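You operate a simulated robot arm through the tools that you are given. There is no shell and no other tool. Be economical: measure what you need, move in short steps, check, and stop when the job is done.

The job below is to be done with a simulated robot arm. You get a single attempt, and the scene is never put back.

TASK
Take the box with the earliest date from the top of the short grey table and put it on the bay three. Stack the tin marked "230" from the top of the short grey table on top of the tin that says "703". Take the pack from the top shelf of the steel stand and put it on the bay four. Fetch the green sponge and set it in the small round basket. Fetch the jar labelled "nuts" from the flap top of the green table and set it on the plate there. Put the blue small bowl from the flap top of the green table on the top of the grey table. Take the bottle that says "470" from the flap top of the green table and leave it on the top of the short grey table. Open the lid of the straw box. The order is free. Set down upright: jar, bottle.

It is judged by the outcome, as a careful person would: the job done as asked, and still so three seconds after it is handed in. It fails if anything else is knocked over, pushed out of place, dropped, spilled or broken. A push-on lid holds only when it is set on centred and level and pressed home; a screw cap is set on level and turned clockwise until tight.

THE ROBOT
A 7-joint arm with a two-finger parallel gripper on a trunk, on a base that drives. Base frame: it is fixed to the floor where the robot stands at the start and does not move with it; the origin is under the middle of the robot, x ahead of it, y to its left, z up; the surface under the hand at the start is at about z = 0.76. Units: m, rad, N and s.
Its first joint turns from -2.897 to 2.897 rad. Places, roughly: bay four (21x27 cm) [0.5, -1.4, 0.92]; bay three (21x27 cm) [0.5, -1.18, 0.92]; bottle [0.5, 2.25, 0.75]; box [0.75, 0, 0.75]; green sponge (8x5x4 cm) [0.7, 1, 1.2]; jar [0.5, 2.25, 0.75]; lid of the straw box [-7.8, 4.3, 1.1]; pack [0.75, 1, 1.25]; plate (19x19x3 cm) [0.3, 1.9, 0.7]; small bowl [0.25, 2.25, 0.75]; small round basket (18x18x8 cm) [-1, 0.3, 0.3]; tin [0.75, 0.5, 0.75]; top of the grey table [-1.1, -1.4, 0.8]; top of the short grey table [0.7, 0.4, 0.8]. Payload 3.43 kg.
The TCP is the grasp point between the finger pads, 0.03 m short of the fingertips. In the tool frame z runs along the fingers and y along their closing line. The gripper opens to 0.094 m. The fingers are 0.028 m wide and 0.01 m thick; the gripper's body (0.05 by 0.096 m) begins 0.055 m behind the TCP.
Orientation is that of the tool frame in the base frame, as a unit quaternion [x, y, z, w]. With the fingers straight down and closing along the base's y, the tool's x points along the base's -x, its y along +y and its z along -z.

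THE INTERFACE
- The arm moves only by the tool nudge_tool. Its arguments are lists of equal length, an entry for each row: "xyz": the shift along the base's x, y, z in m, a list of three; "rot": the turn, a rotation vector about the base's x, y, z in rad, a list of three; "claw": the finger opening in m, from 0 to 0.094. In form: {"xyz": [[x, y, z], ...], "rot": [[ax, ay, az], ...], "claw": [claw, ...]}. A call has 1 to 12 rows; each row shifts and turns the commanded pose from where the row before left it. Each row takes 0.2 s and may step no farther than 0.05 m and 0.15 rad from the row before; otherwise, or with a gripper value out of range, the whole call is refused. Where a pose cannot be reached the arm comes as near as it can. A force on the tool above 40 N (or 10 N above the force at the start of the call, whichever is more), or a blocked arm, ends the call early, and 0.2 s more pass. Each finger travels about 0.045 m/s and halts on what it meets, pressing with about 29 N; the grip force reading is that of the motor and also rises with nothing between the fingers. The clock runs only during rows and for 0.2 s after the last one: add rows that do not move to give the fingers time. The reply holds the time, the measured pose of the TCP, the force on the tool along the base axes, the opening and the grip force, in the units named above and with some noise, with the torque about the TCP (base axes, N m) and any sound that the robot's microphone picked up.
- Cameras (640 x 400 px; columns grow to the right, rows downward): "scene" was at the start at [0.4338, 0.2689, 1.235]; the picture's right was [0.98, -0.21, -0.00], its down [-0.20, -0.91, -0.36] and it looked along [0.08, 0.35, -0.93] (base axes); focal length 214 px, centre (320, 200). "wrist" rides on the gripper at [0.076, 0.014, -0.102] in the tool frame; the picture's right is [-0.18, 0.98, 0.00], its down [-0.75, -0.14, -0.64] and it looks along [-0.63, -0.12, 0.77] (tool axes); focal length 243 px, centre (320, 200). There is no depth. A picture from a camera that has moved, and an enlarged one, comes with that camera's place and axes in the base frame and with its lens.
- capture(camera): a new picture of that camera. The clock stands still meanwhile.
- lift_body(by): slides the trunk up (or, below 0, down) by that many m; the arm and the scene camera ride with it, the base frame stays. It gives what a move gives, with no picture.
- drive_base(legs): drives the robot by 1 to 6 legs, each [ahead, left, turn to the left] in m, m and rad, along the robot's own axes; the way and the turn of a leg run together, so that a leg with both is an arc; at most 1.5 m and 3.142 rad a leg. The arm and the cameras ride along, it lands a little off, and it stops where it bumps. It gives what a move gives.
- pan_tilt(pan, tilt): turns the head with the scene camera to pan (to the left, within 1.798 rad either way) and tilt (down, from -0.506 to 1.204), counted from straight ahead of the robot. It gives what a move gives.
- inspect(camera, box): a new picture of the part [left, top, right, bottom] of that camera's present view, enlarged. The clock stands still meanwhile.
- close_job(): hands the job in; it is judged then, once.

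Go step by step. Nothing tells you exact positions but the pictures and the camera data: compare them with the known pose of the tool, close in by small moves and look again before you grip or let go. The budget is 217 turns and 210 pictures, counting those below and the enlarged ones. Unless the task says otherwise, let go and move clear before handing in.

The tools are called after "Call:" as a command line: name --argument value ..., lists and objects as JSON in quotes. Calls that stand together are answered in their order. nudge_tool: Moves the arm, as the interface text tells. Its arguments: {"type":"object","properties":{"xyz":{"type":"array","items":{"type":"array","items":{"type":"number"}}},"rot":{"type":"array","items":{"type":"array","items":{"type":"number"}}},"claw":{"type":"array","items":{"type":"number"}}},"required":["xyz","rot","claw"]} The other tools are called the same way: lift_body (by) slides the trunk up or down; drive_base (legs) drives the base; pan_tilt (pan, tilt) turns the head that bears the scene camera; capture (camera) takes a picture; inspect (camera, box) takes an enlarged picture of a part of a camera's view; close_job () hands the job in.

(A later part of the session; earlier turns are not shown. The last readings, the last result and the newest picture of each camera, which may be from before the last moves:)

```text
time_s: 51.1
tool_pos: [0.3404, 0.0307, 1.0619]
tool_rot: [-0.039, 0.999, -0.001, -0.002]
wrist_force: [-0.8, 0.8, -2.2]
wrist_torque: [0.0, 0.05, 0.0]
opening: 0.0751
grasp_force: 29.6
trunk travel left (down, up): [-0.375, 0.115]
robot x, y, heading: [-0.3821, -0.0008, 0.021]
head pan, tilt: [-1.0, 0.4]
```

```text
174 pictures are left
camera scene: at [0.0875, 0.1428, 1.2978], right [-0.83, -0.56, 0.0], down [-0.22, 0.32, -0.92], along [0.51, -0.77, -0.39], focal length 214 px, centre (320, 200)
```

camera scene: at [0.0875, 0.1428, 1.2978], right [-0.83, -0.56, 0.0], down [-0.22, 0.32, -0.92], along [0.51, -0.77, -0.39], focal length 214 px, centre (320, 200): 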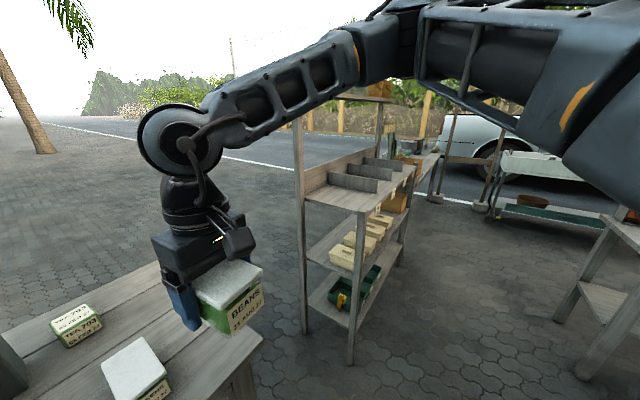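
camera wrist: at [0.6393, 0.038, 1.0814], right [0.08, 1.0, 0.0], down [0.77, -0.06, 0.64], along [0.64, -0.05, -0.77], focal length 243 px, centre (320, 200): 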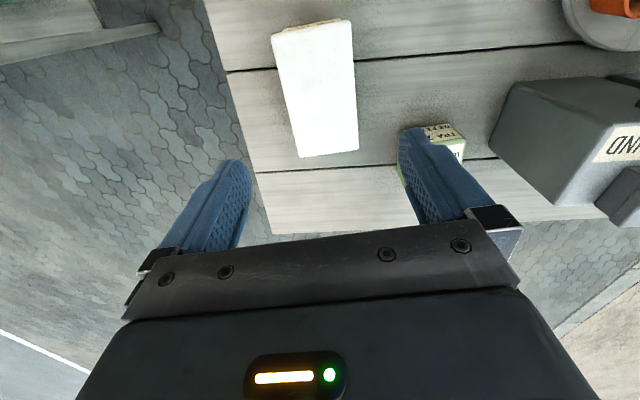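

The bay shelf fronts toward me with dividers between bays, front edge x≈0.36, north end y≈−0.6. I raise the box and drive right to about (−0.1, −0.7), keeping off the shelf.

Call:
inspect --camera "scene" --box '[290, 140, 430, 230]'

Call:
nudge_tool --xyz '[[0, 0, 0.04], [0, 0, 0.04], [0, 0, 0]]' --rot '[[0, 0, 0], [0, 0, 0], [0, 0, 0]]' --claw '[0.05, 0.05, 0.05]'

Call:
drive_base --legs '[[0, -0.7, -0.02]]'

Call:
pan_tilt --pan -1.2 --tilt 0.6

Call:
capture --camera "scene"

```text
4.44 times, centred on (360, 185) of scene
camera zoom: at [0.0875, 0.1428, 1.2978], right [-0.83, -0.56, 0.0], down [-0.22, 0.32, -0.92], along [0.51, -0.77, -0.39], focal length 953 px, centre (142, 267)
```

zoom: 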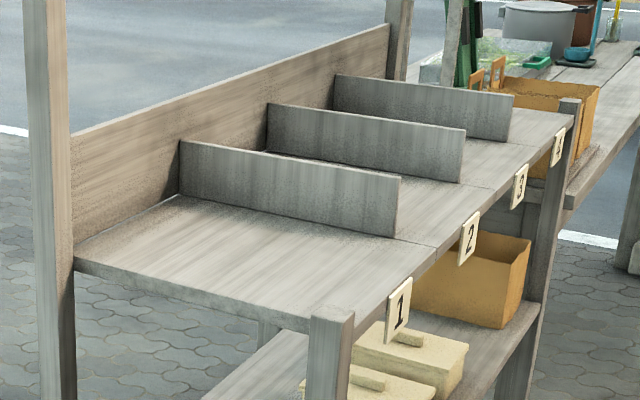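

```text
time_s: 51.9
tool_pos: [0.3409, 0.0329, 1.1401]
tool_rot: [-0.04, 0.999, -0.001, -0.002]
wrist_force: [0.7, 0.4, -2.1]
wrist_torque: [-0.03, -0.01, 0.02]
opening: 0.0751
grasp_force: 28.7
trunk travel left (down, up): [-0.375, 0.115]
robot x, y, heading: [-0.3824, -0.0038, 0.018]
head pan, tilt: [-1.0, 0.4]
```

```text
time_s: 55.8
tool_pos: [0.3422, -0.7033, 1.1415]
tool_rot: [-0.022, 1.0, -0.001, -0.003]
wrist_force: [-0.6, -0.4, -0.8]
wrist_torque: [-0.01, 0.02, -0.01]
opening: 0.0754
grasp_force: 29.1
trunk travel left (down, up): [-0.375, 0.115]
robot x, y, heading: [-0.381, -0.7112, -0.018]
head pan, tilt: [-1.0, 0.4]
```

```text
time_s: 56.5
tool_pos: [0.3421, -0.7042, 1.1408]
tool_rot: [-0.022, 1.0, -0.001, -0.003]
wrist_force: [0.5, 0.3, -1.9]
wrist_torque: [0.03, -0.02, -0.02]
opening: 0.0753
grasp_force: 28.5
trunk travel left (down, up): [-0.375, 0.115]
robot x, y, heading: [-0.3838, -0.71, -0.016]
head pan, tilt: [-1.201, 0.6]
```

```text
172 pictures are left
camera scene: at [0.0749, -0.5885, 1.2797], right [-0.94, -0.35, 0.0], down [-0.2, 0.53, -0.83], along [0.29, -0.77, -0.56], focal length 214 px, centre (320, 200)
```

scene: 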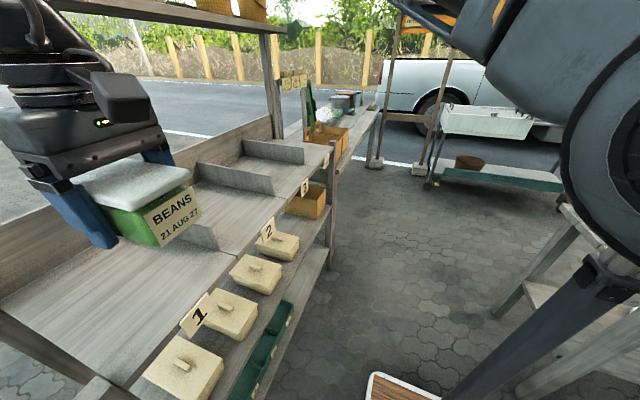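

Bays are numbered 1–4 from north to south. There is an upper plank over the shelf; I check how far it overhangs before reaching in.

Call:
pan_tilt --pan -0.9 --tilt 0.1

Call:
capture --camera "scene"

```text
time_s: 57.4
tool_pos: [0.3423, -0.7036, 1.1391]
tool_rot: [-0.022, 1.0, -0.001, -0.002]
wrist_force: [-0.7, -0.5, -1.6]
wrist_torque: [0.0, 0.02, -0.01]
opening: 0.0753
grasp_force: 28.8
trunk travel left (down, up): [-0.375, 0.115]
robot x, y, heading: [-0.3801, -0.7126, -0.016]
head pan, tilt: [-0.901, 0.099]
```

```text
171 pictures are left
camera scene: at [0.1002, -0.5787, 1.3257], right [-0.79, -0.61, 0.0], down [-0.06, 0.08, -0.99], along [0.6, -0.79, -0.1], focal length 214 px, centre (320, 200)
```

scene: 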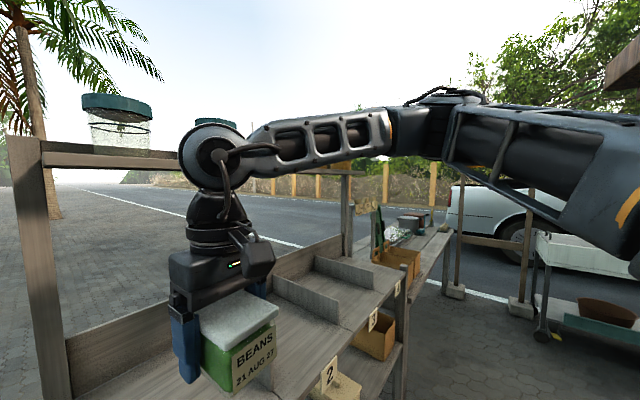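

The plank sits at the back posts (x≈0.65) only. I swing the tool toward y=−1.18 in front of the shelf, then drive ahead into bay three.

Call:
nudge_tool --xyz '[[-0.01, -0.045, 0], [-0.01, -0.045, 0], [-0.01, -0.045, 0], [-0.01, -0.045, 0], [-0.01, -0.045, 0], [-0.01, -0.045, 0], [-0.01, -0.045, 0], [-0.01, -0.045, 0], [-0.01, -0.045, 0], [-0.01, -0.045, 0], [0, -0.025, 0], [0, 0, 0]]' --rot '[[0, 0, 0], [0, 0, 0], [0, 0, 0], [0, 0, 0], [0, 0, 0], [0, 0, 0], [0, 0, 0], [0, 0, 0], [0, 0, 0], [0, 0, 0], [0, 0, 0], [0, 0, 0]]' --claw '[0.05, 0.05, 0.05, 0.05, 0.05, 0.05, 0.05, 0.05, 0.05, 0.05, 0.05, 0.05]'

Call:
drive_base --legs '[[0.2, 0, 0.016]]'

Call:
pan_tilt --pan -1.2 --tilt 0.6

Call:
capture --camera "scene"

Call:
capture --camera "wrist"

```text
time_s: 60.0
tool_pos: [0.2537, -1.0955, 1.1417]
tool_rot: [-0.021, 1.0, -0.002, -0.003]
wrist_force: [-0.4, -0.2, -2.4]
wrist_torque: [-0.04, -0.01, 0.02]
opening: 0.0751
grasp_force: 29.0
out of reach, approached as far as the arm can: row 9, 10, 11
trunk travel left (down, up): [-0.375, 0.115]
robot x, y, heading: [-0.3783, -0.7093, -0.017]
head pan, tilt: [-0.901, 0.099]
```

```text
time_s: 61.6
tool_pos: [0.4635, -1.0865, 1.1418]
tool_rot: [-0.031, 0.999, -0.001, -0.003]
wrist_force: [0.4, 0.3, -2.7]
wrist_torque: [0.01, 0.03, -0.01]
opening: 0.0752
grasp_force: 29.7
trunk travel left (down, up): [-0.375, 0.115]
robot x, y, heading: [-0.1785, -0.7174, 0.002]
head pan, tilt: [-0.901, 0.099]
```

```text
time_s: 62.6
tool_pos: [0.4624, -1.0852, 1.1406]
tool_rot: [-0.031, 1.0, 0.0, -0.003]
wrist_force: [-0.4, -0.8, -1.5]
wrist_torque: [0.01, 0.02, -0.02]
opening: 0.0751
grasp_force: 28.6
trunk travel left (down, up): [-0.375, 0.115]
robot x, y, heading: [-0.178, -0.716, 0.0]
head pan, tilt: [-1.201, 0.6]
```

```text
170 pictures are left
camera scene: at [0.2756, -0.5815, 1.2797], right [-0.93, -0.36, 0.0], down [-0.21, 0.53, -0.83], along [0.3, -0.77, -0.56], focal length 214 px, centre (320, 200)
```

scene: 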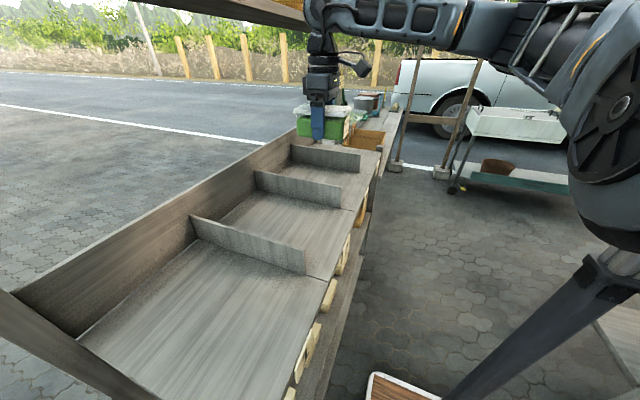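

```text
169 pictures are left
camera wrist: at [0.3856, -1.0755, 1.2444], right [0.12, 0.99, 0.0], down [0.76, -0.09, 0.64], along [0.63, -0.08, -0.77], focal length 243 px, centre (320, 200)
```

wrist: 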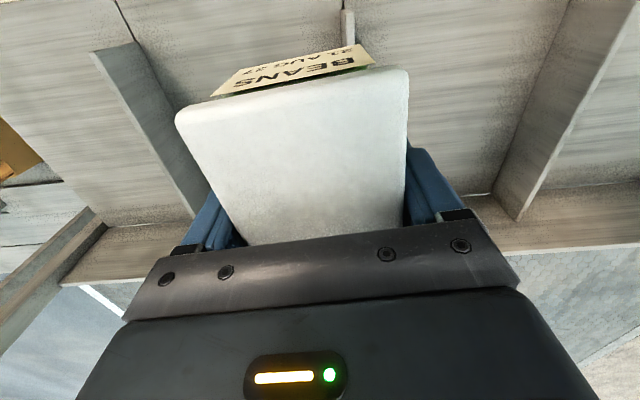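

I'm over the divider between bays 2 and 3; a small drive right puts the box over bay three.

Call:
drive_base --legs '[[0.0, -0.095, 0]]'

Call:
capture --camera "scene"

Call:
capture --camera "wrist"

```text
time_s: 63.7
tool_pos: [0.4628, -1.1819, 1.1417]
tool_rot: [-0.031, 1.0, -0.001, -0.002]
wrist_force: [-1.2, -0.3, -1.7]
wrist_torque: [0.01, -0.02, 0.01]
opening: 0.0751
grasp_force: 28.5
trunk travel left (down, up): [-0.375, 0.115]
robot x, y, heading: [-0.1776, -0.8114, 0.003]
head pan, tilt: [-1.201, 0.6]
```

```text
168 pictures are left
camera scene: at [0.2757, -0.6776, 1.2796], right [-0.93, -0.36, 0.0], down [-0.2, 0.53, -0.83], along [0.3, -0.77, -0.56], focal length 214 px, centre (320, 200)
```

scene: 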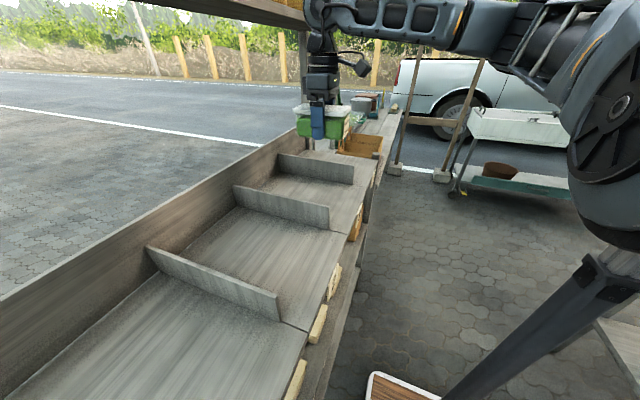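

```text
167 pictures are left
camera wrist: at [0.3856, -1.1717, 1.2445], right [0.12, 0.99, 0.0], down [0.76, -0.09, 0.64], along [0.63, -0.08, -0.77], focal length 243 px, centre (320, 200)
```

wrist: 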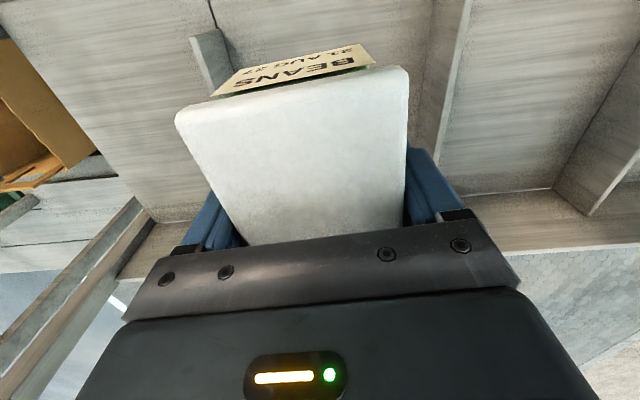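

Centred in bay three (dividers at y≈−1.06 and −1.275). I lower to the shelf.

Call:
nudge_tool --xyz '[[0, 0.01, -0.045], [0, 0, -0.045], [0, 0, -0.045], [0, 0, -0.03], [0, 0, -0.01], [0, 0, -0.005], [0, 0, 0]]' --rot '[[0, 0, 0], [0, 0, 0], [0, 0, 0], [0, 0, 0], [0, 0, 0], [0, 0, 0], [0, 0, 0]]' --claw '[0.05, 0.05, 0.05, 0.05, 0.05, 0.05, 0.05]'

Call:
inspect --camera "scene" --box '[260, 60, 400, 200]'

```text
time_s: 65.3
tool_pos: [0.4617, -1.1712, 0.9609]
tool_rot: [-0.03, 1.0, -0.001, -0.002]
wrist_force: [0.4, 0.2, -1.7]
wrist_torque: [0.01, 0.02, 0.04]
opening: 0.0755
grasp_force: 28.5
trunk travel left (down, up): [-0.375, 0.115]
robot x, y, heading: [-0.1779, -0.8076, 0.006]
head pan, tilt: [-1.201, 0.6]
```

```text
2.86 times, centred on (330, 130) of scene
camera zoom: at [0.2757, -0.6777, 1.2796], right [-0.93, -0.36, 0.0], down [-0.2, 0.53, -0.82], along [0.3, -0.77, -0.57], focal length 613 px, centre (291, 400)
```

zoom: 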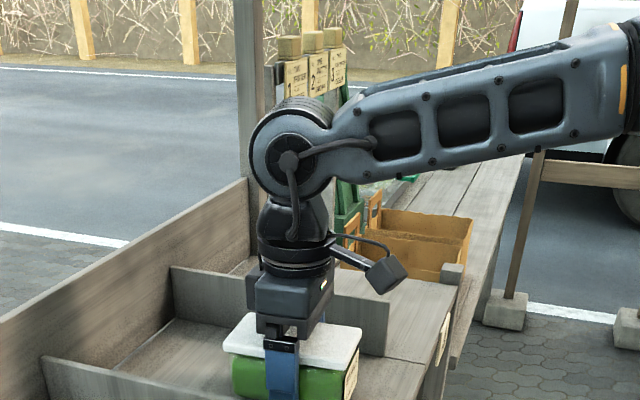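

Close above the shelf; I go down by small steps until the force shows contact.

Call:
nudge_tool --xyz '[[0, 0, -0.004], [0, 0, -0.003], [0, 0, -0.003], [0, 0, 0]]' --rot '[[0, 0, 0], [0, 0, 0], [0, 0, 0], [0, 0, 0]]' --claw '[0.05, 0.05, 0.05, 0.05]'

```text
time_s: 66.3
tool_pos: [0.4628, -1.1725, 0.9534]
tool_rot: [-0.03, 1.0, -0.002, 0.0]
wrist_force: [-0.6, -3.6, 28.1]
wrist_torque: [0.33, -0.05, -0.01]
opening: 0.0755
grasp_force: 29.3
trunk travel left (down, up): [-0.375, 0.115]
robot x, y, heading: [-0.1732, -0.8142, -0.001]
head pan, tilt: [-1.201, 0.6]
```

Contact with the shelf; I ease up a hair, open and rise.

Call:
nudge_tool --xyz '[[0, 0, 0.002], [0, 0, 0], [0, 0, 0], [0, 0, 0], [0, 0, 0.03], [0, 0, 0.045], [0, 0, 0.045], [0, 0, 0.045], [0, 0, 0.035], [0, 0, 0]]' --rot '[[0, 0, 0], [0, 0, 0], [0, 0, 0], [0, 0, 0], [0, 0, 0], [0, 0, 0], [0, 0, 0], [0, 0, 0], [0, 0, 0], [0, 0, 0]]' --claw '[0.075, 0.094, 0.094, 0.094, 0.094, 0.094, 0.094, 0.094, 0.094, 0.094]'

Call:
capture --camera "wrist"

Call:
capture --camera "scene"

```text
time_s: 68.5
tool_pos: [0.4636, -1.1736, 1.1539]
tool_rot: [-0.03, 1.0, -0.001, -0.002]
wrist_force: [-0.1, 0.4, 0.1]
wrist_torque: [0.01, -0.01, 0.02]
opening: 0.094
grasp_force: 0.0
trunk travel left (down, up): [-0.375, 0.115]
robot x, y, heading: [-0.1792, -0.8077, 0.001]
head pan, tilt: [-1.201, 0.6]
```

```text
165 pictures are left
camera wrist: at [0.3865, -1.1629, 1.2565], right [0.12, 0.99, 0.0], down [0.76, -0.09, 0.64], along [0.63, -0.08, -0.77], focal length 243 px, centre (320, 200)
```

wrist: 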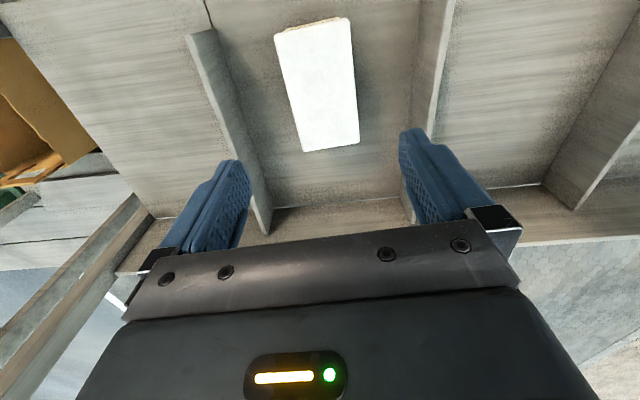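

```text
164 pictures are left
camera scene: at [0.2757, -0.6777, 1.2797], right [-0.93, -0.36, 0.0], down [-0.2, 0.53, -0.83], along [0.3, -0.77, -0.56], focal length 214 px, centre (320, 200)
```

scene: 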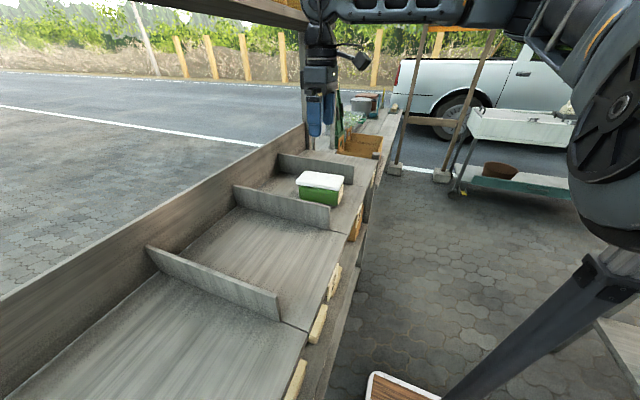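

BEANS sits in bay three. Now I drive left toward the grey table for tin 230, and look left for obstacles.

Call:
drive_base --legs '[[0.0, 0.9, 0]]'

Call:
pan_tilt --pan 1.75 --tilt 0.7

Call:
capture --camera "scene"

```text
time_s: 73.2
tool_pos: [0.4614, -0.2762, 1.1535]
tool_rot: [-0.041, 0.999, -0.001, -0.002]
wrist_force: [-0.3, -0.2, -0.9]
wrist_torque: [0.01, -0.04, 0.01]
opening: 0.094
grasp_force: 0.0
trunk travel left (down, up): [-0.375, 0.115]
robot x, y, heading: [-0.1907, 0.0719, 0.023]
head pan, tilt: [-1.201, 0.6]
```

```text
time_s: 75.7
tool_pos: [0.4604, -0.2753, 1.1533]
tool_rot: [-0.041, 0.999, -0.001, -0.003]
wrist_force: [-0.6, -0.1, 0.2]
wrist_torque: [0.0, -0.03, 0.01]
opening: 0.0941
grasp_force: 0.1
trunk travel left (down, up): [-0.375, 0.115]
robot x, y, heading: [-0.189, 0.0747, 0.025]
head pan, tilt: [1.751, 0.7]
```

```text
163 pictures are left
camera scene: at [0.2119, 0.3797, 1.271], right [0.98, 0.2, 0.0], down [0.13, -0.63, -0.77], along [-0.15, 0.75, -0.64], focal length 214 px, centre (320, 200)
```

scene: 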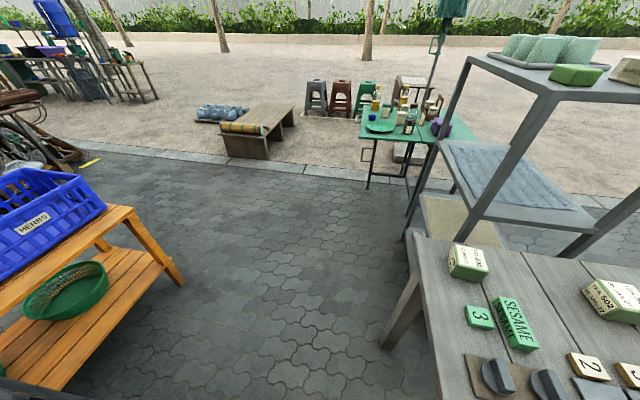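

The way left is clear (bench front edge x≈−0.75). I drive to y≈0.68 facing tin 230.

Call:
drive_base --legs '[[0.0, 0.6, -0.025]]'

Call:
pan_tilt --pan 0.0 --tilt 0.9

Call:
capture --camera "scene"

```text
time_s: 79.1
tool_pos: [0.447, 0.3187, 1.1535]
tool_rot: [-0.035, 0.999, -0.001, -0.003]
wrist_force: [0.9, 0.3, -0.2]
wrist_torque: [0.03, 0.0, -0.04]
opening: 0.0941
grasp_force: 0.0
trunk travel left (down, up): [-0.375, 0.115]
robot x, y, heading: [-0.1972, 0.6784, 0.008]
head pan, tilt: [1.751, 0.7]
```

```text
time_s: 80.9
tool_pos: [0.4477, 0.3184, 1.1534]
tool_rot: [-0.035, 0.999, -0.002, -0.003]
wrist_force: [0.0, 0.0, 0.4]
wrist_torque: [0.04, 0.0, 0.0]
opening: 0.0939
grasp_force: 0.1
trunk travel left (down, up): [-0.375, 0.115]
robot x, y, heading: [-0.1995, 0.6731, 0.01]
head pan, tilt: [0.0, 0.901]
```

```text
162 pictures are left
camera scene: at [0.2976, 0.8948, 1.2549], right [0.01, -1.0, 0.0], down [-0.78, -0.01, -0.62], along [0.62, 0.01, -0.78], focal length 214 px, centre (320, 200)
```

scene: 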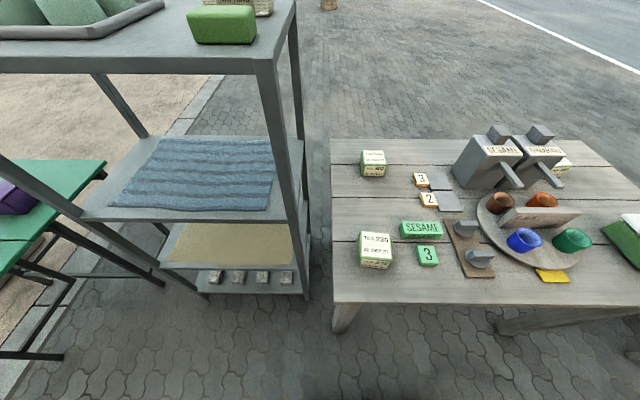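

I zoom on tin 230 for accurate corners.

Call:
inspect --camera "scene" --box '[340, 215, 420, 285]'

Call:
inspect --camera "scene" --box '[520, 120, 640, 220]'

```text
5.71 times, centred on (380, 250) of scene
camera zoom: at [0.2976, 0.8948, 1.2549], right [0.01, -1.0, 0.0], down [-0.78, -0.01, -0.62], along [0.62, 0.01, -0.78], focal length 1226 px, centre (-23, -86)
```

zoom: 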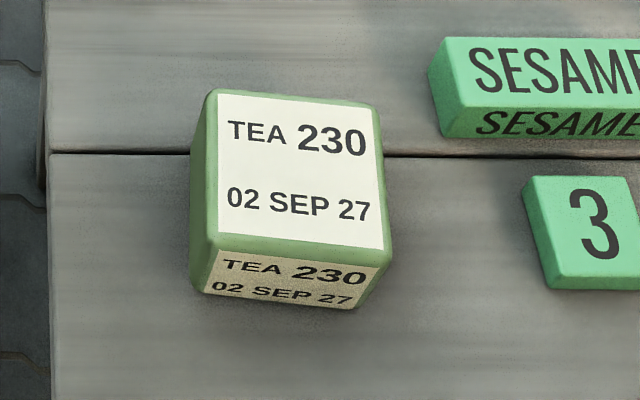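

```text
4.00 times, centred on (580, 170) of scene
camera zoom: at [0.2976, 0.8948, 1.2549], right [0.01, -1.0, 0.0], down [-0.78, -0.01, -0.62], along [0.62, 0.01, -0.78], focal length 858 px, centre (-720, 320)
```

zoom: 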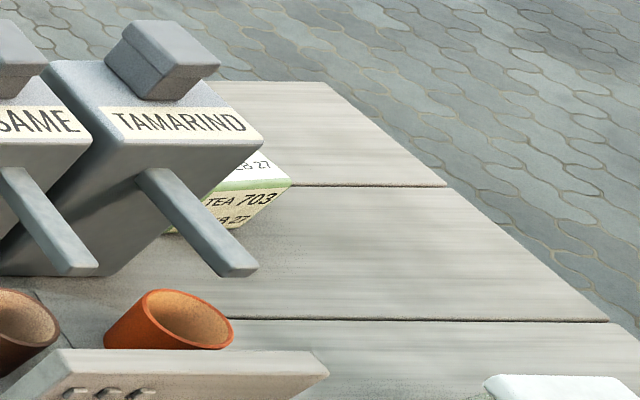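

Tin 230 is near (0.522, 0.771), about 6.6 cm square and 5 cm tall. I line up the base with it and bring the tool above.

Call:
drive_base --legs '[[0.0, 0.1, -0.01]]'

Call:
nudge_tool --xyz '[[0.008, 0.045, 0], [0.008, 0.045, 0], [0.008, 0.045, 0], [0.008, 0.045, 0], [0.008, 0.045, -0.01], [0.008, 0.045, -0.01], [0.008, 0.045, -0.01], [0.008, 0.035, -0.03], [0.008, 0, -0.045], [0, 0, -0.045], [0, 0, 0]]' --rot '[[0, 0, -0.05], [0, 0, -0.05], [0, 0, -0.05], [0, 0, 0], [0, 0, 0], [0, 0, 0], [0, 0, 0], [0, 0, 0], [0, 0, 0], [0, 0, 0], [0, 0, 0]]' --claw '[0.094, 0.094, 0.094, 0.094, 0.094, 0.094, 0.094, 0.094, 0.094, 0.094, 0.094]'

Call:
capture --camera "wrist"

```text
time_s: 82.0
tool_pos: [0.4442, 0.4126, 1.1529]
tool_rot: [-0.031, 1.0, -0.001, -0.003]
wrist_force: [-0.4, 0.3, 0.4]
wrist_torque: [-0.02, 0.0, -0.05]
opening: 0.094
grasp_force: 0.0
trunk travel left (down, up): [-0.375, 0.115]
robot x, y, heading: [-0.2016, 0.7751, -0.001]
head pan, tilt: [0.0, 0.901]
```

```text
time_s: 84.5
tool_pos: [0.5157, 0.763, 1.0041]
tool_rot: [0.045, 0.999, -0.002, -0.002]
wrist_force: [0.6, -0.2, -0.1]
wrist_torque: [0.0, 0.03, 0.0]
opening: 0.0939
grasp_force: 0.0
trunk travel left (down, up): [-0.375, 0.115]
robot x, y, heading: [-0.2004, 0.7761, 0.004]
head pan, tilt: [0.0, 0.901]
```

```text
159 pictures are left
camera wrist: at [0.4397, 0.7853, 1.1072], right [0.27, 0.96, 0.0], down [0.74, -0.21, 0.64], along [0.61, -0.17, -0.77], focal length 243 px, centre (320, 200)
```

wrist: 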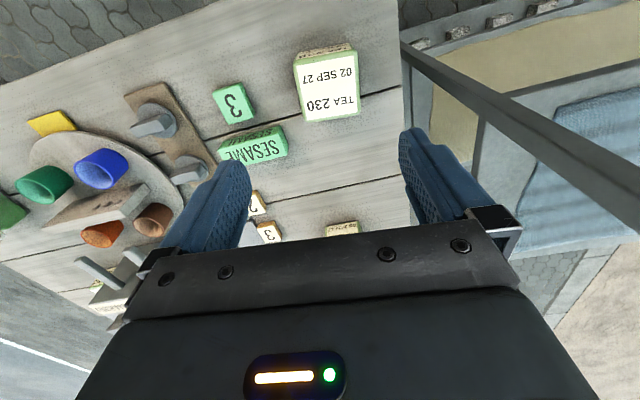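

Wrist view puts the tin at (0.518, 0.775), yaw −0.13. I lower and grip.

Call:
nudge_tool --xyz '[[0.003, 0.011, -0.04], [0, 0, -0.045], [0, 0, -0.045], [0, 0, -0.045], [0, 0, -0.03], [0, 0, 0], [0, 0, 0], [0, 0, 0], [0, 0, 0]]' --rot '[[0, 0, -0.04], [0, 0, 0], [0, 0, 0], [0, 0, 0], [0, 0, 0], [0, 0, 0], [0, 0, 0], [0, 0, 0], [0, 0, 0]]' --claw '[0.094, 0.094, 0.094, 0.094, 0.094, 0.06, 0.045, 0.045, 0.045]'

Call:
nudge_tool --xyz '[[0, 0, 0.01], [0, 0, 0.03], [0, 0, 0.045], [0, 0, 0.045], [0, 0, 0.045], [0, 0, 0.045], [0, 0, 0.045], [0, 0, 0]]' --rot '[[0, 0, 0], [0, 0, 0], [0, 0, 0], [0, 0, 0], [0, 0, 0], [0, 0, 0], [0, 0, 0], [0, 0, 0]]' --claw '[0.045, 0.045, 0.045, 0.045, 0.045, 0.045, 0.045, 0.045]'

Call:
capture --camera "wrist"

Call:
capture --camera "scene"

```text
time_s: 86.5
tool_pos: [0.5185, 0.7773, 0.8015]
tool_rot: [0.064, 0.998, -0.001, -0.003]
wrist_force: [0.2, 0.3, -0.2]
wrist_torque: [0.01, 0.02, -0.02]
opening: 0.0764
grasp_force: 28.8
trunk travel left (down, up): [-0.375, 0.115]
robot x, y, heading: [-0.2026, 0.7745, -0.002]
head pan, tilt: [0.0, 0.901]
```

```text
time_s: 88.2
tool_pos: [0.5184, 0.7725, 1.0662]
tool_rot: [0.064, 0.998, -0.001, -0.003]
wrist_force: [-0.4, -0.2, -2.4]
wrist_torque: [-0.02, 0.01, 0.0]
opening: 0.0761
grasp_force: 29.3
trunk travel left (down, up): [-0.375, 0.115]
robot x, y, heading: [-0.1964, 0.7777, 0.001]
head pan, tilt: [0.0, 0.901]
```

```text
158 pictures are left
camera wrist: at [0.4453, 0.7977, 1.169], right [0.31, 0.95, 0.0], down [0.73, -0.24, 0.64], along [0.61, -0.2, -0.77], focal length 243 px, centre (320, 200)
```

wrist: 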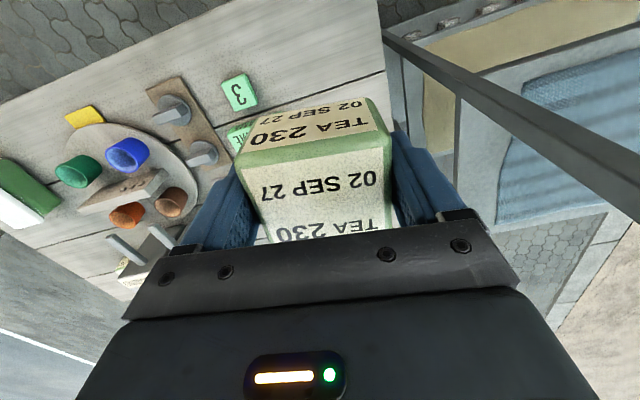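

```text
157 pictures are left
camera scene: at [0.2993, 0.9914, 1.2548], right [0.0, -1.0, 0.0], down [-0.78, 0.0, -0.62], along [0.62, 0.0, -0.78], focal length 214 px, centre (320, 200)
```

scene: 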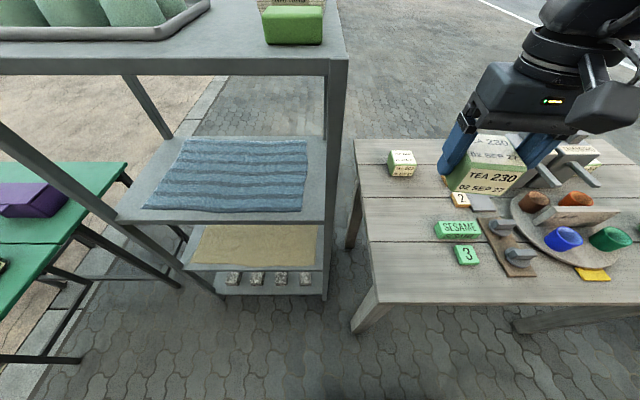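

Tin 230 is held. I raise it a bit, drive right and forward to the 703 tin.

Call:
nudge_tool --xyz '[[0, 0, 0.04], [0, 0, 0.02], [0, 0, 0]]' --rot '[[0, 0, 0.07], [0, 0, 0.06], [0, 0, 0]]' --claw '[0.045, 0.045, 0.045]'

Call:
drive_base --legs '[[0.0, -0.6, 0], [0.2, 0, 0]]'

Call:
pan_tilt --pan -0.35 --tilt 0.9

Call:
capture --camera "scene"

Call:
capture --camera "wrist"

```text
time_s: 89.0
tool_pos: [0.5201, 0.7733, 1.1254]
tool_rot: [-0.001, 1.0, 0.0, -0.002]
wrist_force: [-0.6, -0.1, -1.5]
wrist_torque: [-0.01, -0.03, -0.02]
opening: 0.076
grasp_force: 29.4
trunk travel left (down, up): [-0.375, 0.115]
robot x, y, heading: [-0.196, 0.7755, -0.0]
head pan, tilt: [0.0, 0.901]
```

```text
time_s: 93.6
tool_pos: [0.72, 0.1912, 1.1239]
tool_rot: [-0.004, 1.0, -0.002, -0.003]
wrist_force: [0.8, -0.5, -1.0]
wrist_torque: [0.0, 0.02, 0.0]
opening: 0.0762
grasp_force: 29.0
trunk travel left (down, up): [-0.375, 0.115]
robot x, y, heading: [0.0051, 0.1913, 0.012]
head pan, tilt: [0.0, 0.901]
```

```text
time_s: 94.4
tool_pos: [0.7204, 0.1926, 1.1238]
tool_rot: [-0.003, 1.0, -0.001, -0.003]
wrist_force: [-0.4, 0.4, -1.2]
wrist_torque: [-0.04, 0.01, 0.0]
opening: 0.0763
grasp_force: 29.3
trunk travel left (down, up): [-0.375, 0.115]
robot x, y, heading: [0.0047, 0.192, 0.006]
head pan, tilt: [-0.351, 0.901]
```

```text
156 pictures are left
camera scene: at [0.495, 0.383, 1.2548], right [-0.34, -0.94, 0.0], down [-0.74, 0.26, -0.62], along [0.58, -0.21, -0.78], focal length 214 px, centre (320, 200)
```

scene: 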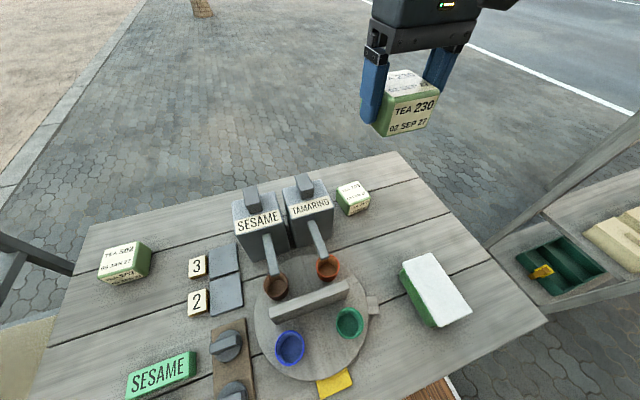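

```text
155 pictures are left
camera wrist: at [0.6444, 0.207, 1.2268], right [0.18, 0.98, 0.0], down [0.76, -0.13, 0.64], along [0.63, -0.12, -0.77], focal length 243 px, centre (320, 200)
```

wrist: 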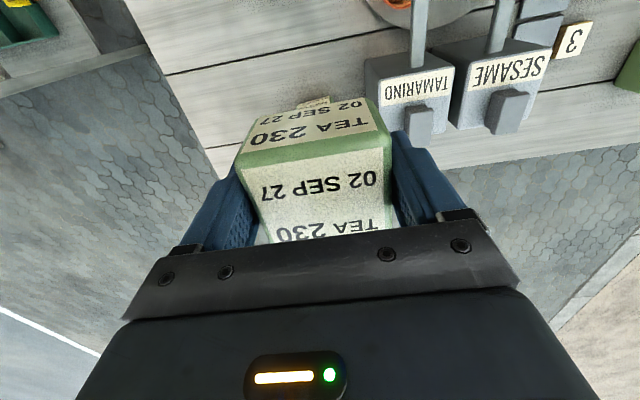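

I zoom on the 703 tin and its dispenser neighbour to check clearance.

Call:
inspect --camera "scene" --box '[220, 160, 400, 260]'

```text
3.56 times, centred on (310, 210) of scene
camera zoom: at [0.495, 0.383, 1.2548], right [-0.34, -0.94, 0.0], down [-0.74, 0.26, -0.62], along [0.58, -0.21, -0.78], focal length 763 px, centre (356, 164)
```

zoom: 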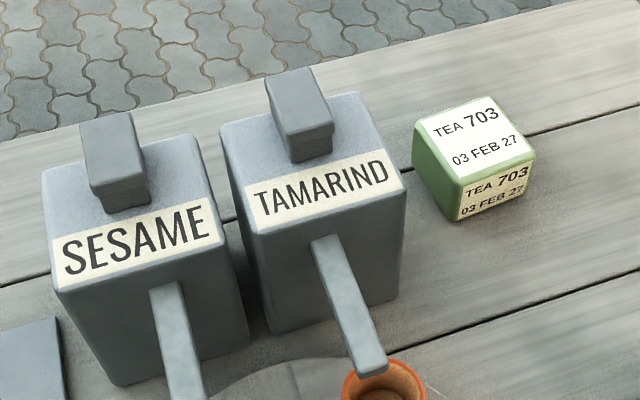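

703 centre ≈ (0.819, 0.170), yaw +0.1; the dispenser side is at y≈0.26, leaving room. I move over it and come down partway.

Call:
nudge_tool --xyz '[[0.047, -0.011, 0], [0.047, -0.012, 0], [0, 0, -0.045], [0, 0, -0.045], [0, 0, -0.045], [0, 0, -0.045], [0, 0, -0.045], [0, 0, 0], [0, 0, 0]]' --rot '[[0, 0, 0.05], [0, 0, 0.05], [0, 0, 0], [0, 0, 0], [0, 0, 0], [0, 0, 0], [0, 0, 0], [0, 0, 0], [0, 0, 0]]' --claw '[0.045, 0.045, 0.045, 0.045, 0.045, 0.045, 0.045, 0.045, 0.045]'

Call:
inspect --camera "scene" --box '[280, 110, 460, 240]'

Call:
capture --camera "wrist"

```text
time_s: 96.4
tool_pos: [0.8181, 0.169, 0.9039]
tool_rot: [-0.053, 0.999, -0.001, -0.003]
wrist_force: [-0.3, 0.5, -1.9]
wrist_torque: [-0.01, 0.01, 0.0]
opening: 0.0763
grasp_force: 29.2
trunk travel left (down, up): [-0.375, 0.115]
robot x, y, heading: [0.0036, 0.1903, 0.008]
head pan, tilt: [-0.351, 0.901]
```

```text
3.08 times, centred on (370, 175) of scene
camera zoom: at [0.495, 0.383, 1.2548], right [-0.34, -0.94, 0.0], down [-0.74, 0.26, -0.62], along [0.58, -0.21, -0.78], focal length 660 px, centre (166, 277)
```

zoom: 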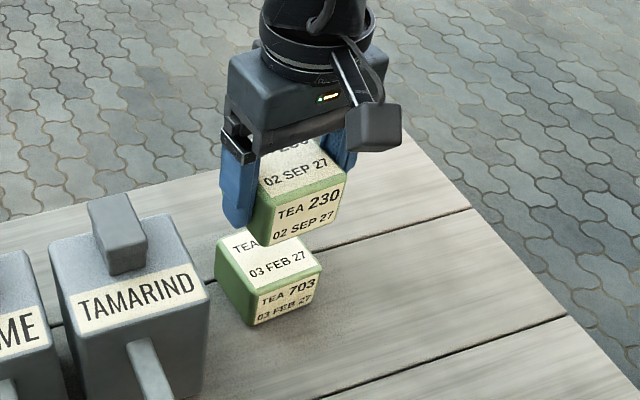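

```text
152 pictures are left
camera wrist: at [0.7403, 0.1755, 1.0076], right [0.08, 1.0, 0.0], down [0.77, -0.06, 0.64], along [0.64, -0.05, -0.77], focal length 243 px, centre (320, 200)
```

wrist: 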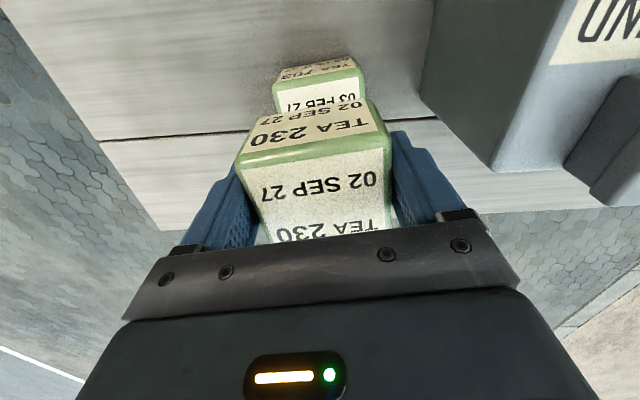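

Held tin is about 6 mm too far; I correct and lower gently until contact.

Call:
nudge_tool --xyz '[[-0.006, 0.002, 0], [0, 0, -0.03], [0, 0, -0.01], [0, 0, 0]]' --rot '[[0, 0, 0], [0, 0, 0], [0, 0, 0], [0, 0, 0]]' --claw '[0.045, 0.045, 0.045, 0.045]'

Call:
inspect --camera "scene" --box '[310, 150, 420, 230]'

Call:
inspect --camera "wrist" --box '[220, 30, 440, 250]'

```text
time_s: 97.4
tool_pos: [0.8091, 0.171, 0.862]
tool_rot: [-0.054, 0.999, -0.001, -0.003]
wrist_force: [0.6, 0.4, -2.2]
wrist_torque: [0.01, -0.02, 0.01]
opening: 0.0761
grasp_force: 29.2
trunk travel left (down, up): [-0.375, 0.115]
robot x, y, heading: [0.0025, 0.191, 0.011]
head pan, tilt: [-0.351, 0.901]
```

```text
5.00 times, centred on (365, 190) of scene
camera zoom: at [0.495, 0.3829, 1.2548], right [-0.34, -0.94, 0.0], down [-0.74, 0.26, -0.62], along [0.58, -0.21, -0.78], focal length 1072 px, centre (95, 250)
```

zoom: 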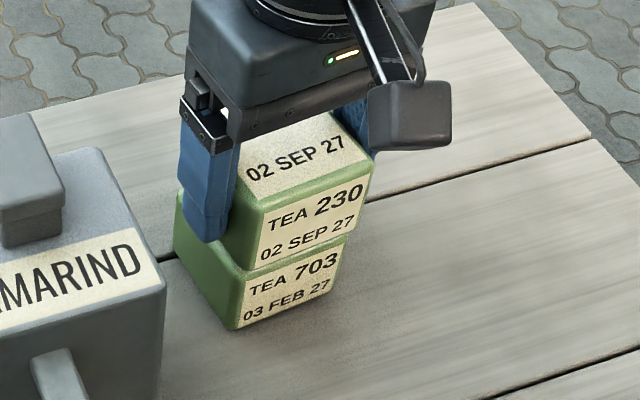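

```text
1.82 times, centred on (330, 140) of wrist
camera zoom: at [0.7318, 0.178, 0.9645], right [0.08, 1.0, 0.0], down [0.77, -0.06, 0.64], along [0.64, -0.05, -0.77], focal length 441 px, centre (302, 309)
```

zoom: 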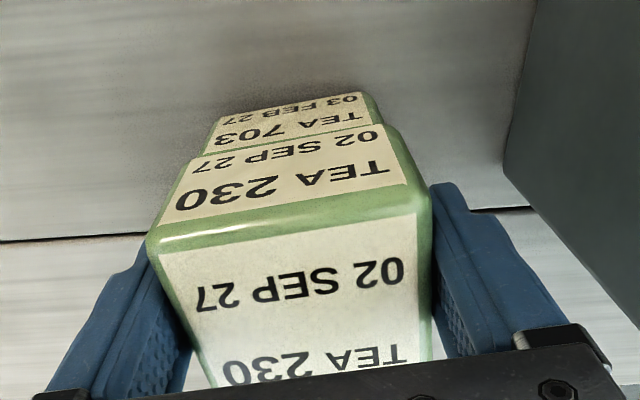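

Alignment in y is right; 230 is about 5 mm too near now, so I nudge it forward and lower to contact.

Call:
nudge_tool --xyz '[[0.005, 0, 0], [0, 0, -0.004], [0, 0, -0.002], [0, 0, -0.002], [0, 0, -0.002], [0, 0, 0]]' --rot '[[0, 0, 0], [0, 0, 0], [0, 0, 0], [0, 0, 0], [0, 0, 0], [0, 0, 0]]' --claw '[0.045, 0.045, 0.045, 0.045, 0.045, 0.045]'

Call:
inspect --camera "scene" --box '[310, 150, 420, 230]'

```text
time_s: 98.8
tool_pos: [0.8143, 0.1703, 0.8515]
tool_rot: [-0.053, 0.999, 0.0, -0.001]
wrist_force: [4.0, 3.9, 23.3]
wrist_torque: [0.07, -0.03, -0.05]
opening: 0.0764
grasp_force: 29.2
trunk travel left (down, up): [-0.375, 0.115]
robot x, y, heading: [0.0009, 0.1944, 0.003]
head pan, tilt: [-0.351, 0.901]
```

```text
5.00 times, centred on (365, 190) of scene
camera zoom: at [0.4945, 0.3831, 1.2551], right [-0.34, -0.94, 0.0], down [-0.74, 0.26, -0.62], along [0.58, -0.21, -0.78], focal length 1072 px, centre (95, 250)
```

zoom: 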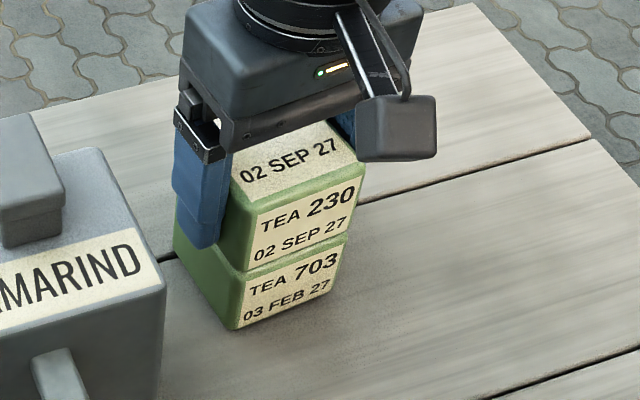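

In contact and well aligned. Release and rise.

Call:
nudge_tool --xyz '[[0, 0, 0.002], [0, 0, 0], [0, 0, 0], [0, 0, 0.01], [0, 0, 0.04], [0, 0, 0.045], [0, 0, 0.045], [0, 0, 0.045], [0, 0, 0]]' --rot '[[0, 0, 0], [0, 0, 0], [0, 0, 0], [0, 0, 0], [0, 0, 0], [0, 0, 0], [0, 0, 0], [0, 0, 0], [0, 0, 0]]' --claw '[0.08, 0.094, 0.094, 0.094, 0.094, 0.094, 0.094, 0.094, 0.094]'

Call:
inspect --camera "scene" --box '[280, 110, 460, 240]'

```text
time_s: 100.8
tool_pos: [0.8157, 0.1746, 1.034]
tool_rot: [-0.053, 0.999, -0.002, -0.002]
wrist_force: [0.4, -0.6, 0.2]
wrist_torque: [-0.01, 0.02, 0.0]
opening: 0.0939
grasp_force: 0.1
trunk travel left (down, up): [-0.375, 0.115]
robot x, y, heading: [0.0049, 0.1911, 0.008]
head pan, tilt: [-0.351, 0.901]
```

```text
3.08 times, centred on (370, 175) of scene
camera zoom: at [0.495, 0.383, 1.2548], right [-0.34, -0.94, 0.0], down [-0.74, 0.26, -0.62], along [0.58, -0.21, -0.78], focal length 660 px, centre (166, 277)
```

zoom: 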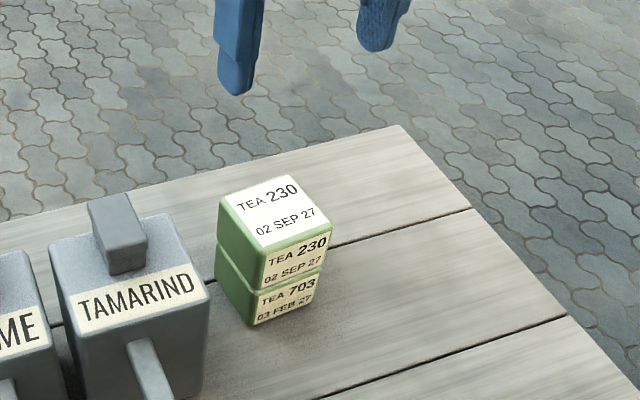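

Stacked cleanly. Next the steel stand's top shelf: I raise trunk and arm well above it before driving left.

Call:
lift_body --by 0.115

Call:
nudge_tool --xyz '[[-0.03, 0, 0.035], [-0.03, 0, 0.035], [-0.03, 0, 0.035], [-0.03, 0, 0.035], [0, 0, 0.045], [0, 0, 0.045], [0, 0, 0.045], [0, 0, 0]]' --rot '[[0, 0, -0.05], [0, 0, -0.05], [0, 0, 0], [0, 0, 0], [0, 0, 0], [0, 0, 0], [0, 0, 0], [0, 0, 0]]' --claw '[0.094, 0.094, 0.094, 0.094, 0.094, 0.094, 0.094, 0.094]'

Call:
drive_base --legs '[[-0.3, 0, 0], [0, 0.8, 0]]'

Call:
pan_tilt --pan 0.0 --tilt 0.5

Call:
capture --camera "scene"

```text
time_s: 102.3
tool_pos: [0.8154, 0.1736, 1.1492]
tool_rot: [-0.054, 0.999, -0.001, -0.002]
wrist_force: [0.0, 1.6, 1.0]
wrist_torque: [0.01, 0.0, 0.01]
opening: 0.094
grasp_force: 0.0
trunk travel left (down, up): [-0.49, 0.0]
robot x, y, heading: [0.002, 0.1924, 0.008]
head pan, tilt: [-0.351, 0.901]
```

```text
time_s: 104.1
tool_pos: [0.6911, 0.1717, 1.4261]
tool_rot: [-0.003, 1.0, -0.001, -0.002]
wrist_force: [0.7, 0.3, 0.6]
wrist_torque: [0.02, 0.0, -0.02]
opening: 0.0943
grasp_force: 0.1
trunk travel left (down, up): [-0.49, 0.0]
robot x, y, heading: [0.0026, 0.1937, 0.003]
head pan, tilt: [-0.351, 0.901]
```

```text
time_s: 110.0
tool_pos: [0.3659, 0.9776, 1.4251]
tool_rot: [-0.012, 1.0, -0.001, -0.003]
wrist_force: [0.2, -0.5, 0.1]
wrist_torque: [0.04, 0.02, 0.03]
opening: 0.0939
grasp_force: 0.2
trunk travel left (down, up): [-0.49, 0.0]
robot x, y, heading: [-0.3197, 0.9858, 0.026]
head pan, tilt: [-0.351, 0.901]
```

```text
time_s: 110.9
tool_pos: [0.3667, 0.9779, 1.4253]
tool_rot: [-0.012, 1.0, -0.001, -0.002]
wrist_force: [0.4, -1.2, -0.3]
wrist_torque: [0.02, -0.01, -0.01]
opening: 0.0939
grasp_force: 0.0
trunk travel left (down, up): [-0.49, 0.0]
robot x, y, heading: [-0.321, 0.9834, 0.022]
head pan, tilt: [0.0, 0.499]
```

```text
147 pictures are left
camera scene: at [0.1861, 1.2113, 1.4036], right [0.02, -1.0, 0.0], down [-0.48, -0.01, -0.88], along [0.88, 0.02, -0.48], focal length 214 px, centre (320, 200)
```

scene: 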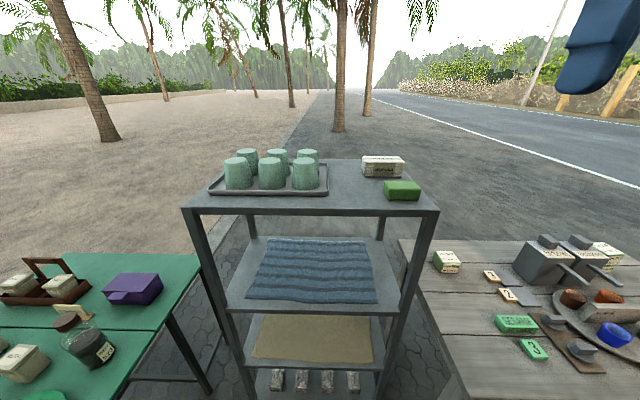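

Sponge and pack are on the stand's top right; I zoom in.

Call:
inspect --camera "scene" --box '[330, 140, 450, 220]'

```text
5.00 times, centred on (390, 180) of scene
camera zoom: at [0.1861, 1.2113, 1.4036], right [0.02, -1.0, 0.0], down [-0.48, -0.01, -0.88], along [0.88, 0.02, -0.48], focal length 1072 px, centre (-30, 300)
```

zoom: 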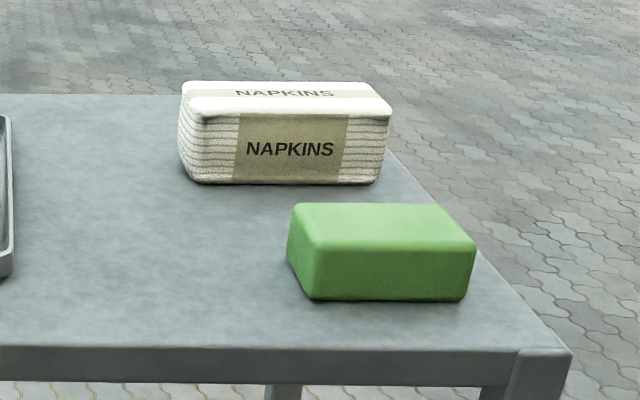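

Shelf top is at z≈1.16; napkin pack centre ≈ (0.805, 1.04), 11 cm wide, 5 cm deep. I turn the gripper 90° to close along x.

Call:
nudge_tool --xyz '[[0, 0, 0], [0, 0, 0], [0, 0, 0], [0, 0, 0], [0, 0, 0], [0, 0, 0], [0, 0, 0], [0, 0, 0], [0, 0, 0], [0, 0, 0], [0, 0, 0]]' --rot '[[0, 0, 0.145], [0, 0, 0.145], [0, 0, 0.145], [0, 0, 0.145], [0, 0, 0.145], [0, 0, 0.145], [0, 0, 0.145], [0, 0, 0.145], [0, 0, 0.145], [0, 0, 0.145], [0, 0, 0.1]]' --claw '[0.094, 0.094, 0.094, 0.094, 0.094, 0.094, 0.094, 0.094, 0.094, 0.094, 0.094]'

Call:
drive_base --legs '[[0.28, 0.03, -0.02]]'

Call:
capture --camera "wrist"

Call:
capture --camera "scene"

```text
time_s: 113.3
tool_pos: [0.2843, 1.0569, 1.4062]
tool_rot: [0.708, -0.706, 0.002, 0.001]
wrist_force: [0.5, -0.9, -0.7]
wrist_torque: [-0.01, -0.05, 0.02]
opening: 0.0941
grasp_force: 0.1
out of reach, approached as far as the arm can: row 8, 9, 10, 11
trunk travel left (down, up): [-0.49, 0.0]
robot x, y, heading: [-0.3234, 0.983, 0.022]
head pan, tilt: [0.0, 0.499]
```

```text
time_s: 115.3
tool_pos: [0.5729, 1.0764, 1.4032]
tool_rot: [-0.7, 0.715, -0.001, 0.0]
wrist_force: [0.4, 0.0, 0.6]
wrist_torque: [-0.01, 0.01, 0.0]
opening: 0.094
grasp_force: 0.0
trunk travel left (down, up): [-0.49, 0.0]
robot x, y, heading: [-0.0344, 1.0187, 0.0]
head pan, tilt: [0.0, 0.499]
```

```text
145 pictures are left
camera wrist: at [0.556, 1.0009, 1.5072], right [-0.98, 0.21, 0.0], down [0.16, 0.75, 0.64], along [0.13, 0.62, -0.77], focal length 243 px, centre (320, 200)
```

wrist: 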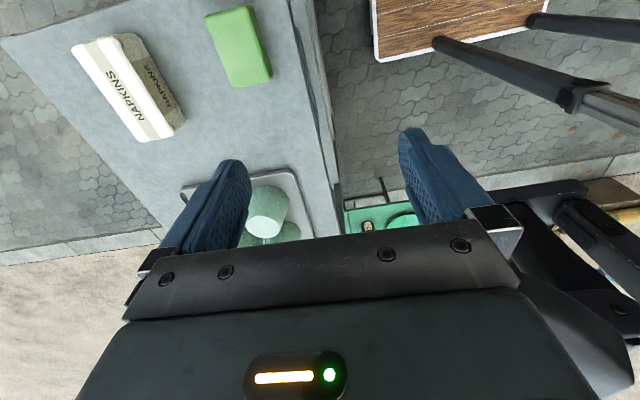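

```text
144 pictures are left
camera scene: at [0.4777, 1.2323, 1.4038], right [0.0, -1.0, 0.0], down [-0.48, 0.0, -0.88], along [0.88, 0.0, -0.48], focal length 214 px, centre (320, 200)
```

scene: 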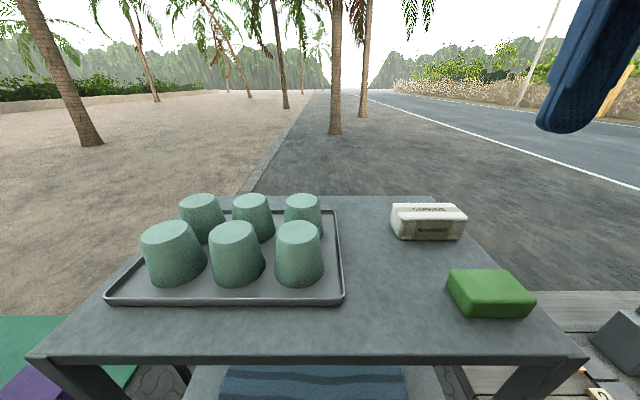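

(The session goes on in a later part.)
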